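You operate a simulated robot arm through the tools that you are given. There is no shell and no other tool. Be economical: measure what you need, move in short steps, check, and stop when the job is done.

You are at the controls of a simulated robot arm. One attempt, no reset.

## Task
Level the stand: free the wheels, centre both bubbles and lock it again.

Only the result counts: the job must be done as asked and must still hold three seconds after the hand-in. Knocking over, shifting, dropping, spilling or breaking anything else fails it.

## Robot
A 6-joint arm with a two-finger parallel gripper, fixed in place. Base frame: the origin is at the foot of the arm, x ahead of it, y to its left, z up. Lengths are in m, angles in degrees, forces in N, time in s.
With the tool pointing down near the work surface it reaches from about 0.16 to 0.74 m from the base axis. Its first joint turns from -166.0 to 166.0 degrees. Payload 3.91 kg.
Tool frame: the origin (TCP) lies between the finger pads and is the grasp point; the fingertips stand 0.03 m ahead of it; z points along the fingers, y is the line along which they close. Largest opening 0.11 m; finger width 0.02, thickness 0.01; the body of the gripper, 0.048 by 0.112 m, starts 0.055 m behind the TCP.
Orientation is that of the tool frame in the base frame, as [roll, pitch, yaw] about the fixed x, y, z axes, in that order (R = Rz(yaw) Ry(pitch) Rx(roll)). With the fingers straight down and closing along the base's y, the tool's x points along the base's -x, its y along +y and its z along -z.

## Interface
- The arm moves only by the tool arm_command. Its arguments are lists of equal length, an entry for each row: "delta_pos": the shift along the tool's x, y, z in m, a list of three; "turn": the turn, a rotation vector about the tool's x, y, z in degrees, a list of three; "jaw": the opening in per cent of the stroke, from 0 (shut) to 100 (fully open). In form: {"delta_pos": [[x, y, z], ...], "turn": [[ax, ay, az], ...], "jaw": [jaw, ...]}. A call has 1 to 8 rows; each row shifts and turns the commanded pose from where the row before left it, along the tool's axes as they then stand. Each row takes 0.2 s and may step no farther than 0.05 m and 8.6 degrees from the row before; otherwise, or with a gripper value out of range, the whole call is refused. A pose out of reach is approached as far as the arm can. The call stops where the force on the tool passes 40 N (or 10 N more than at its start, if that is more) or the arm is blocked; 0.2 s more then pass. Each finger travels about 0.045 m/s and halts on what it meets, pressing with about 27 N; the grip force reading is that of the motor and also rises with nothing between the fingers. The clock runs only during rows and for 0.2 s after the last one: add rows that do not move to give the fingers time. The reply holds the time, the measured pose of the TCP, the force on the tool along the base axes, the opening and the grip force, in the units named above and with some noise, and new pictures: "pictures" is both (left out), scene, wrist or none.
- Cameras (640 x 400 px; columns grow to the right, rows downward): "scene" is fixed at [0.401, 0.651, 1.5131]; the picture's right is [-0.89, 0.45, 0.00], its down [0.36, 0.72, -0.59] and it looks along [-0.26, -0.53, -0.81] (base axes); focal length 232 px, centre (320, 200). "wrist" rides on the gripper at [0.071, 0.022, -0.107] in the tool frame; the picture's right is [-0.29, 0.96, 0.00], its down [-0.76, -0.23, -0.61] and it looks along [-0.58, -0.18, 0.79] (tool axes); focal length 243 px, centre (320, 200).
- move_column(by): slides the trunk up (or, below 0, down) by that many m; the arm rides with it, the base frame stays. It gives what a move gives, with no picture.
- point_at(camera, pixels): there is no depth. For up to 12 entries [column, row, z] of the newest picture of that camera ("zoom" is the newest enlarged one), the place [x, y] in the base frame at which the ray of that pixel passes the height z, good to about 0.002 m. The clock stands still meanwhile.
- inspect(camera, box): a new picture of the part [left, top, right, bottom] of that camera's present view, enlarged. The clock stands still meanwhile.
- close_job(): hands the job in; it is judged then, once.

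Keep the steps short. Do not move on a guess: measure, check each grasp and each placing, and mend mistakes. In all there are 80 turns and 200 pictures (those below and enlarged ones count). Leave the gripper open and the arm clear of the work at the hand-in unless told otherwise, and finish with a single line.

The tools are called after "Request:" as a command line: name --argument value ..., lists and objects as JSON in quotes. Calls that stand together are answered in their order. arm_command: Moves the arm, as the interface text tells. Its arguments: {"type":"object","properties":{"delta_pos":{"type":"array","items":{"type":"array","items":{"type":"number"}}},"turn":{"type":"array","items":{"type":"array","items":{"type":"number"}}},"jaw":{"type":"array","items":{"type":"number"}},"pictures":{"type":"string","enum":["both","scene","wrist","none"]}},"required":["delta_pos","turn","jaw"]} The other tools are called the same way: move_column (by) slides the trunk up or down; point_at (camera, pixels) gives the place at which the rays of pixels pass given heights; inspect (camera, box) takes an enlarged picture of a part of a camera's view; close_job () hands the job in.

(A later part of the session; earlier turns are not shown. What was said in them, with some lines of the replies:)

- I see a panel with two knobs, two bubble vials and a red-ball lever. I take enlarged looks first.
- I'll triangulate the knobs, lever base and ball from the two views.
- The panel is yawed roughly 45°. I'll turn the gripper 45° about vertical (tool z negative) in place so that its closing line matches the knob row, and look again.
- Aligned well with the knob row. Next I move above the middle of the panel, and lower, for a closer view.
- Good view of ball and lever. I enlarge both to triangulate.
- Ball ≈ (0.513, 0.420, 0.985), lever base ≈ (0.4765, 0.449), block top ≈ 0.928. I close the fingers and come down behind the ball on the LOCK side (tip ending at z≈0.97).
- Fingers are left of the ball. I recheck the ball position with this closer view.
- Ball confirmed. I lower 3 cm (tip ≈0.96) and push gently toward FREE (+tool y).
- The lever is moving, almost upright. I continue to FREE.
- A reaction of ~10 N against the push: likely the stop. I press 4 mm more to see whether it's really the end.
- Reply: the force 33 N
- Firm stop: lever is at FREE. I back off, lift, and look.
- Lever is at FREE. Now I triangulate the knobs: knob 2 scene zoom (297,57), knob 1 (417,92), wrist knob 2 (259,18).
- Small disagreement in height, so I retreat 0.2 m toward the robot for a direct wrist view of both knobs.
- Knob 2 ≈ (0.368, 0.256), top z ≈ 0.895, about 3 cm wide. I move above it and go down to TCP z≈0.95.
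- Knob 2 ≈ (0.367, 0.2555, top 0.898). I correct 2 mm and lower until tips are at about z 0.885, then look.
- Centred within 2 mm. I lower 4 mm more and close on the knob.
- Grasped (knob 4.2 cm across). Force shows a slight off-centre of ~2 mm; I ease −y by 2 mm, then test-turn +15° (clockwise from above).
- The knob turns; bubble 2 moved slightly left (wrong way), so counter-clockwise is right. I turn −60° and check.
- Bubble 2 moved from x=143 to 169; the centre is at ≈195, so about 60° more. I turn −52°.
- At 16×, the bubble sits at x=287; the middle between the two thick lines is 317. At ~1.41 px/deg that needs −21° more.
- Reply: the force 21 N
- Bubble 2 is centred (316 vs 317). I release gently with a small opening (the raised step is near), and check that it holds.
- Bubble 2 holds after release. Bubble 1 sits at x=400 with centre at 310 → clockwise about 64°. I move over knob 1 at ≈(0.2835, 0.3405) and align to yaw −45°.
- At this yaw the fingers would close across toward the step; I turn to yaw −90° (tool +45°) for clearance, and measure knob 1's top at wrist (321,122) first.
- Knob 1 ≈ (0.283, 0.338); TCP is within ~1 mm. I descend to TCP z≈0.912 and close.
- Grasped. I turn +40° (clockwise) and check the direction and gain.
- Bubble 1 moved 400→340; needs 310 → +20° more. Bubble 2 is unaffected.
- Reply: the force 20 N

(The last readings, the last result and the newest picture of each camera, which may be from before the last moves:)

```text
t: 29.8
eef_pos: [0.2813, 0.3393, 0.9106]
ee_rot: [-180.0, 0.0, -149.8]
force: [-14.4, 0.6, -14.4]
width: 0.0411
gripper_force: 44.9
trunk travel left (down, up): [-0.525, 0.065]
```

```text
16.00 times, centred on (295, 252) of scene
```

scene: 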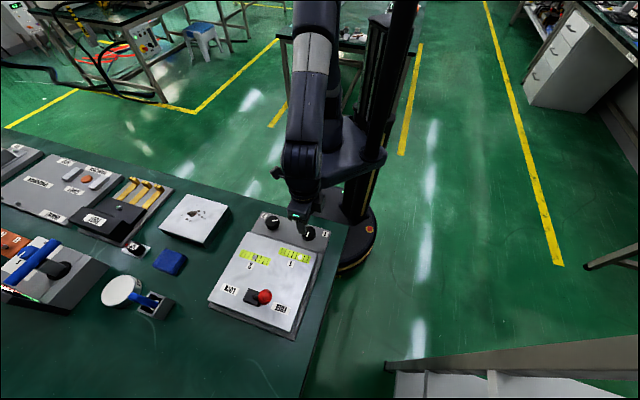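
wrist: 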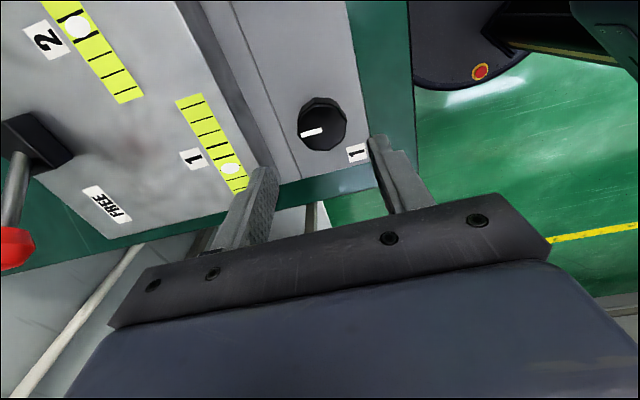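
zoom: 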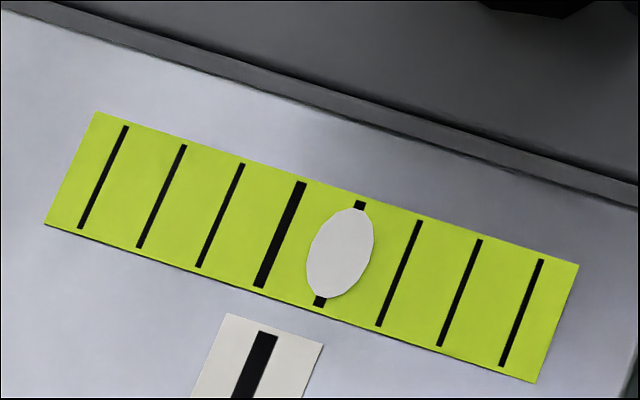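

The bubble didn't move this time, so I check whether the knob followed the gripper.

Request:
inspect --camera "scene" --box '[265, 200, 355, 256]'

Request:
inspect --camera "wrist" --box '[180, 80, 480, 267]'

```text
7.11 times, centred on (310, 228) of scene
```

zoom: 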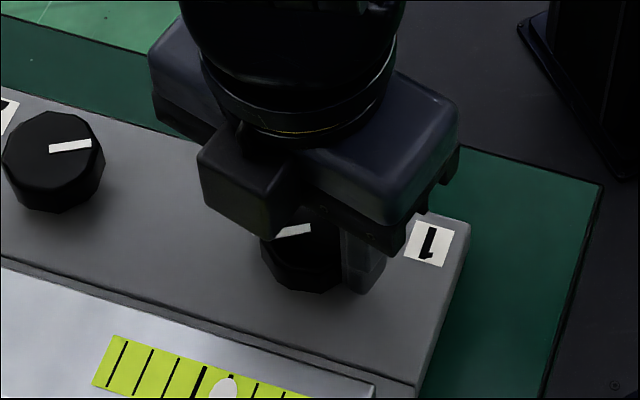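

```text
2.13 times, centred on (330, 174) of wrist
```

zoom: 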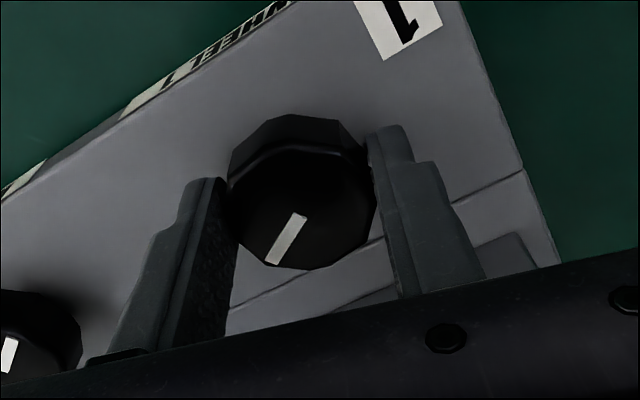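

Request:
point_at --camera "zoom" --pixels '[[304, 216, 0.898], [271, 262, 0.898], [302, 205, 0.898]]'

Request:
inspect --camera "scene" --box '[275, 240, 315, 265]'

```text
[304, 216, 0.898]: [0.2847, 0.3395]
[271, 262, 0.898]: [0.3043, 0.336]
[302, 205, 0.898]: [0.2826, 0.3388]
```

```text
16.00 times, centred on (295, 252) of scene
```

zoom: 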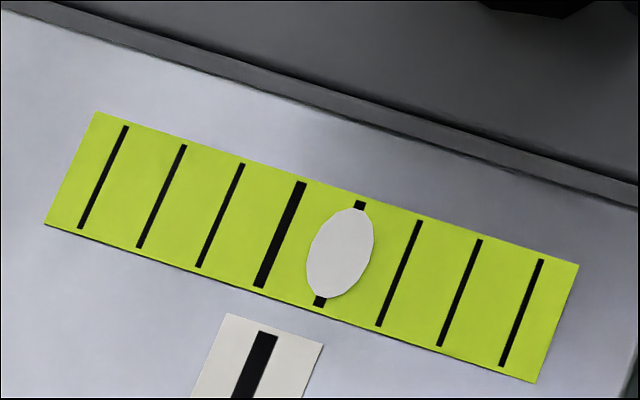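

The pointer shows the knob turned ~55–60°, but bubble 1 stayed at 340. I check vial 2 and the lever.

Request:
inspect --camera "scene" --box '[215, 235, 325, 304]'

```text
5.80 times, centred on (270, 270) of scene
```

zoom: 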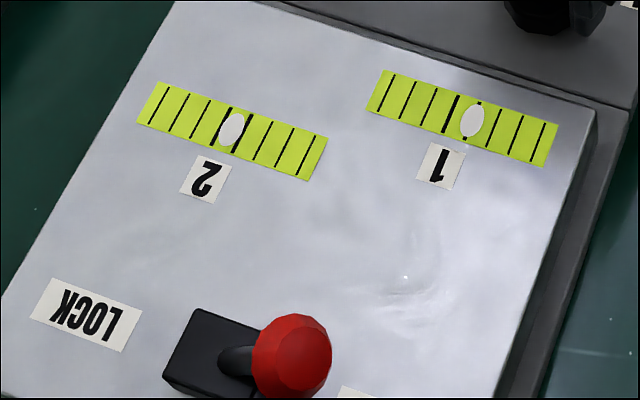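

Everything else is unchanged. I turn a further +14° and check whether the bubble or the pointer moves.

Request:
arm_command --delta_pos '[[0, 0, 0], [0, 0, 0], [0, 0, 0]]' --turn '[[0, 0, 7], [0, 0, 7], [0, 0, 0]]' --jaw '[0, 0, 0]' --pictures "none"

Request:
inspect --camera "scene" --box '[275, 240, 315, 265]'

Request:
inspect --camera "wrist" --box '[180, 80, 480, 267]'

```text
t: 30.6
eef_pos: [0.281, 0.3384, 0.911]
ee_rot: [-180.0, 0.0, -163.7]
force: [-20.7, 2.0, -24.8]
width: 0.0413
gripper_force: 45.3
trunk travel left (down, up): [-0.525, 0.065]
```

```text
16.00 times, centred on (295, 252) of scene
```

zoom: 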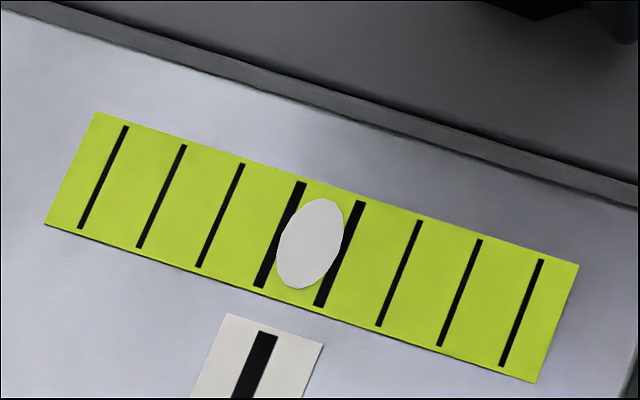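

```text
2.13 times, centred on (330, 174) of wrist
```

zoom: 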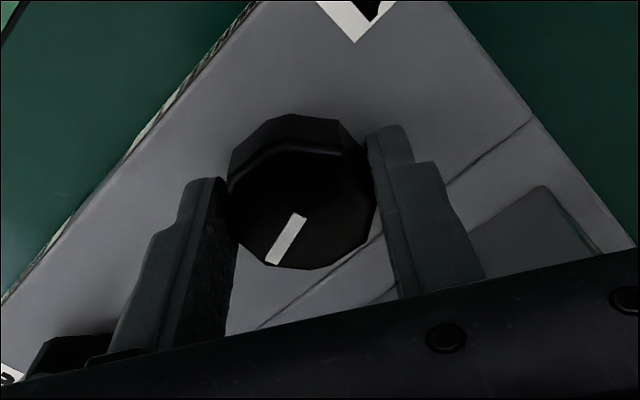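

Bubble 1 moves in steps (detents) and is now centred: 310 vs 310. I release gently, lift, and verify both.

Request:
arm_command --delta_pos '[[0, 0, 0], [0, 0, 0], [0, 0, -0.015], [0, 0, -0.03], [0, 0, -0.04], [0, 0, -0.04], [0, 0, -0.03]]' --turn '[[0, 0, 0], [0, 0, 0], [0, 0, 0], [0, 0, 0], [0, 0, 0], [0, 0, 0], [0, 0, 0]]' --jaw '[46, 46, 46, 46, 0, 0, 0]' --pictures "none"

Request:
inspect --camera "scene" --box '[275, 240, 315, 265]'

Request:
inspect --camera "scene" --box '[235, 240, 275, 265]'

```text
t: 32.2
eef_pos: [0.283, 0.339, 1.0663]
ee_rot: [-179.9, 0.0, -163.8]
force: [-0.5, -0.8, 0.4]
width: 0.0001
gripper_force: 19.0
trunk travel left (down, up): [-0.525, 0.065]
```

```text
16.00 times, centred on (295, 252) of scene
```

zoom: 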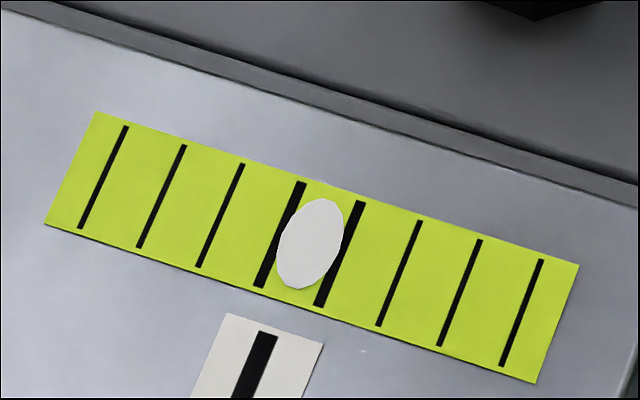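

```text
16.00 times, centred on (255, 252) of scene
```

zoom: 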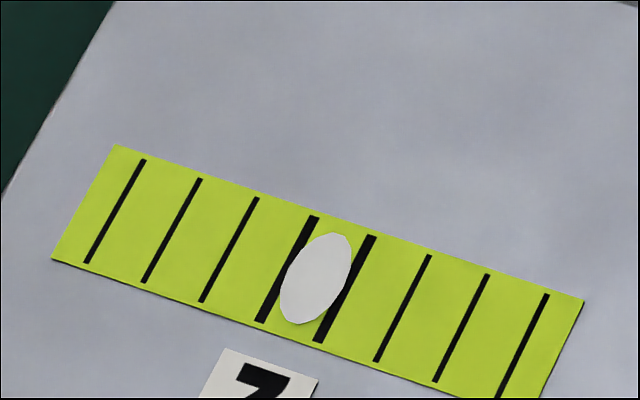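

Both bubbles are centred and holding. Now lock: fingers shut, turn back to yaw −135°, and travel at safe height to the far (FREE) side of the lever, at ≈(0.4135, 0.5195).

Request:
arm_command --delta_pos '[[0, 0, 0], [0, 0, 0], [0, 0, 0], [0, 0, 0], [0, 0, 0]]' --turn '[[0, 0, -7.2], [0, 0, -7.2], [0, 0, -7.2], [0, 0, -7.2], [0, 0, 0]]' --jaw '[0, 0, 0, 0, 0]' --pictures "none"

Request:
arm_command --delta_pos '[[-0.037, 0.0065, 0], [-0.037, 0.0065, 0], [-0.037, 0.0065, 0], [-0.037, 0.0065, 0], [-0.037, 0.0065, 0], [-0.035, 0.003, 0], [0, 0, 0.03], [0, 0, 0]]' --turn '[[0, 0, 0], [0, 0, 0], [0, 0, 0], [0, 0, 0], [0, 0, 0], [0, 0, 0], [0, 0, 0], [0, 0, 0]]' --jaw '[0, 0, 0, 0, 0, 0, 0, 0]'

```text
t: 33.4
eef_pos: [0.2829, 0.3385, 1.0662]
ee_rot: [180.0, 0.0, -134.8]
force: [0.2, -0.2, -0.9]
width: 0.0001
gripper_force: 27.0
trunk travel left (down, up): [-0.525, 0.065]
```

```text
t: 35.2
eef_pos: [0.4116, 0.518, 1.0334]
ee_rot: [180.0, 0.1, -135.0]
force: [0.1, 0.3, 0.4]
width: 0.0
gripper_force: 27.3
trunk travel left (down, up): [-0.525, 0.065]
```

scene: 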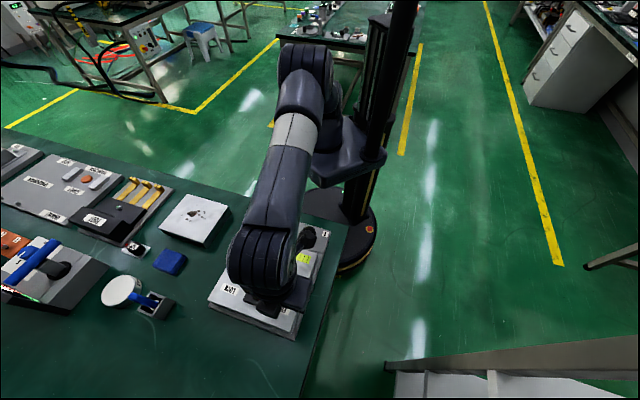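
wrist: 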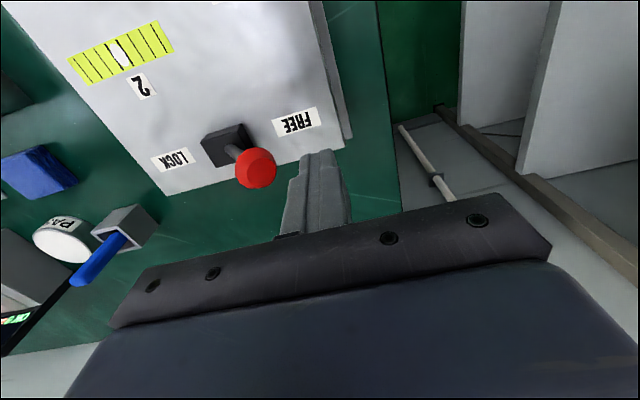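

Request:
point_at --camera "wrist" --pixels '[[255, 169, 0.97], [255, 169, 0.985], [255, 169, 1.0]]'

```text
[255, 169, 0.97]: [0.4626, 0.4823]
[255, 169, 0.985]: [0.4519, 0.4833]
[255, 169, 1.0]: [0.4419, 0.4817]
```

Ball ≈ (0.448, 0.482), in line with my fingers. I lower to TCP 0.99 and push toward LOCK (−y).

Request:
arm_command --delta_pos '[[0, 0, 0.043], [0, -0.015, 0], [0, -0.013, 0], [0, -0.013, 0], [0, -0.013, 0], [0, -0.013, 0], [0, -0.013, 0]]' --turn '[[0, 0, 0], [0, 0, 0], [0, 0, 0], [0, 0, 0], [0, 0, 0], [0, 0, 0], [0, 0, 0]]' --jaw '[0, 0, 0, 0, 0, 0, 0]' --pictures "wrist"

Request:
arm_command --delta_pos '[[0, -0.01, 0], [0, -0.008, 0], [0, -0.006, 0], [0, -0.004, 0], [0, 0, 0]]' --turn '[[0, 0, 0], [0, 0, 0], [0, 0, 0], [0, 0, 0], [0, 0, 0]]' --jaw '[0, 0, 0, 0, 0]' --pictures "wrist"

```text
t: 36.8
eef_pos: [0.4681, 0.4624, 0.9925]
ee_rot: [-180.0, 0.0, -134.9]
force: [-0.5, 0.5, 0.6]
width: 0.0
gripper_force: 27.3
trunk travel left (down, up): [-0.525, 0.065]
```

wrist: 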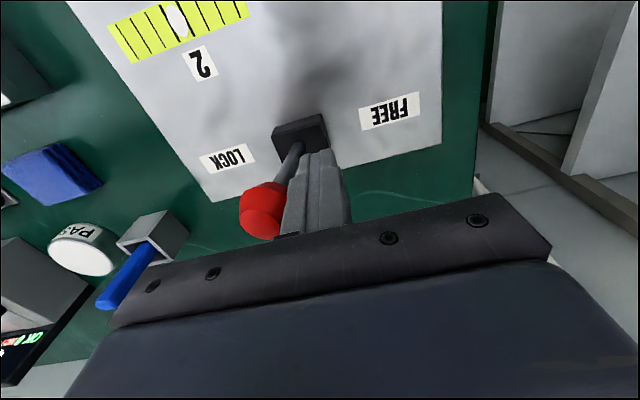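

```text
t: 38.0
eef_pos: [0.4894, 0.4427, 0.9932]
ee_rot: [180.0, 0.0, -135.1]
force: [-0.9, -0.3, -0.3]
width: 0.0
gripper_force: 27.2
trunk travel left (down, up): [-0.525, 0.065]
```

wrist: 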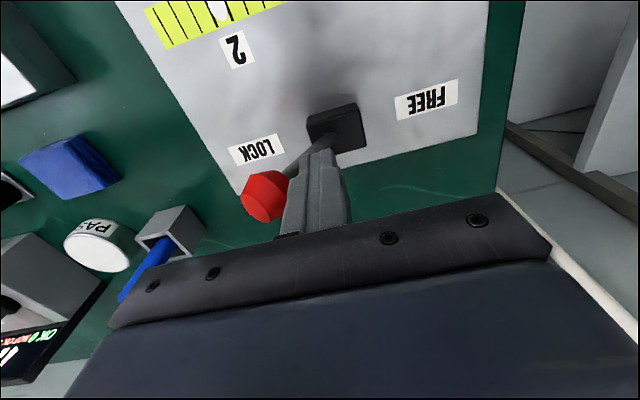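

The lever is most of the way with no stop force yet. I push on in small steps until the stop is felt.

Request:
arm_command --delta_pos '[[0, -0.003, 0], [0, -0.003, 0], [0, -0.002, 0], [0, 0, 0]]' --turn '[[0, 0, 0], [0, 0, 0], [0, 0, 0], [0, 0, 0]]' --jaw '[0, 0, 0, 0]' --pictures "wrist"

```text
t: 39.0
eef_pos: [0.4906, 0.4409, 0.994]
ee_rot: [179.9, 0.1, -134.9]
force: [-28.4, 25.4, 5.0]
width: 0.0003
gripper_force: 27.0
trunk travel left (down, up): [-0.525, 0.065]
```

wrist: 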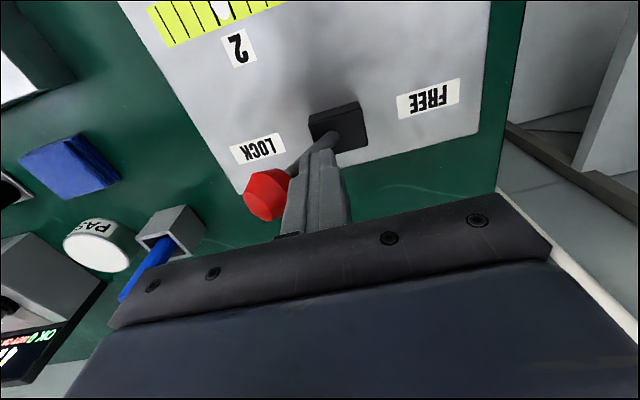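

Firm stop (~38 N): locked. I back off, lift, retreat and open the gripper.

Request:
arm_command --delta_pos '[[0, 0.02, 0], [0, 0.01, -0.04], [0, 0, -0.05], [0, 0, -0.05], [0.045, 0, -0.02], [0.045, 0, 0], [0.045, 0, 0], [0.045, 0, 0]]' --turn '[[0, 0, 0], [0, 0, 0], [0, 0, 0], [0, 0, 0], [0, 0, 0], [0, 0, 0], [0, 0, 0], [0, 0, 0]]' --jaw '[0, 0, 0, 0, 100, 100, 100, 100]' --pictures "none"

Request:
arm_command --delta_pos '[[0.04, 0, 0], [0, 0, 0], [0, 0, 0], [0, 0, 0], [0, 0, 0]]' --turn '[[0, 0, 0], [0, 0, 0], [0, 0, 0], [0, 0, 0], [0, 0, 0]]' --jaw '[100, 100, 100, 100, 100]' --pictures "scene"

Request:
inspect --camera "scene" --box '[205, 215, 335, 325]'

Request:
inspect --camera "scene" --box '[240, 235, 310, 279]'

```text
t: 40.8
eef_pos: [0.3441, 0.3301, 1.1536]
ee_rot: [180.0, 0.0, -135.1]
force: [-0.1, 0.0, 0.2]
width: 0.0865
gripper_force: 0.0
trunk travel left (down, up): [-0.525, 0.065]
```

```text
t: 42.0
eef_pos: [0.3153, 0.3031, 1.1529]
ee_rot: [180.0, 0.0, -135.0]
force: [-0.4, -0.4, -0.1]
width: 0.11
gripper_force: 0.0
trunk travel left (down, up): [-0.525, 0.065]
```

scene: 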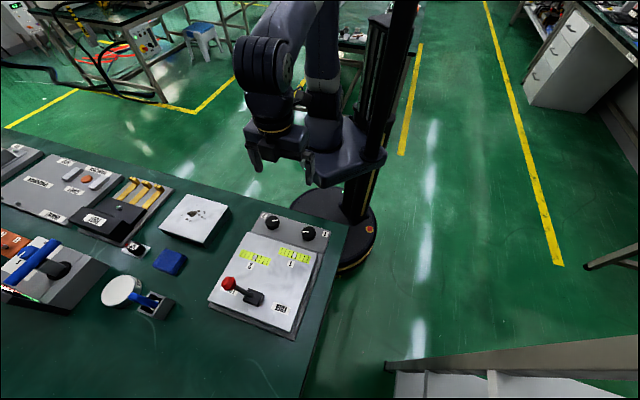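

```text
3.64 times, centred on (270, 270) of scene
```

zoom: 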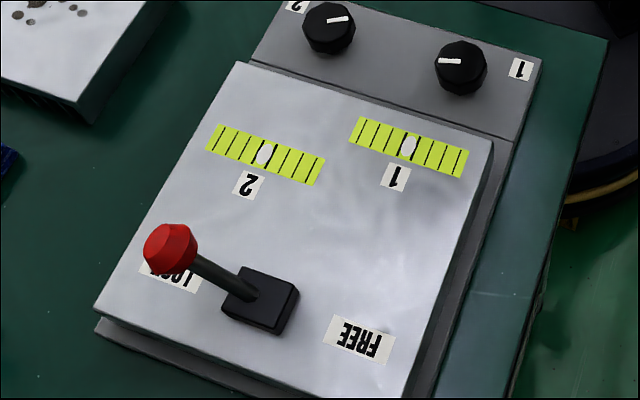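

```text
9.09 times, centred on (275, 257) of scene
```

zoom: 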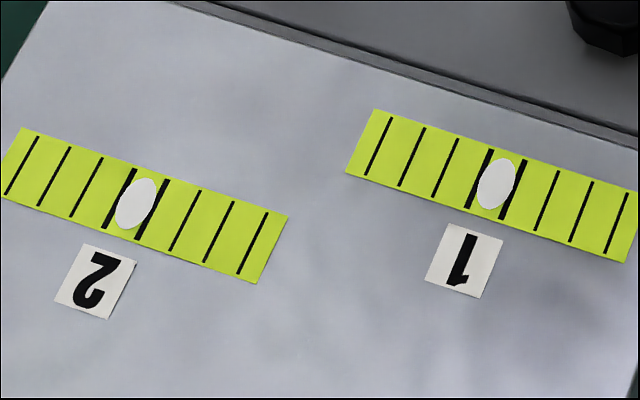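

Both bubbles are centred, the lever is at LOCK, the gripper is open and the arm is clear. Handing in.

Request:
close_job

```text
The job is handed in.
```

I freed the wheels, centred both bubbles, and put the lever back at LOCK; the bubbles were still centred after locking, when I handed the job in.
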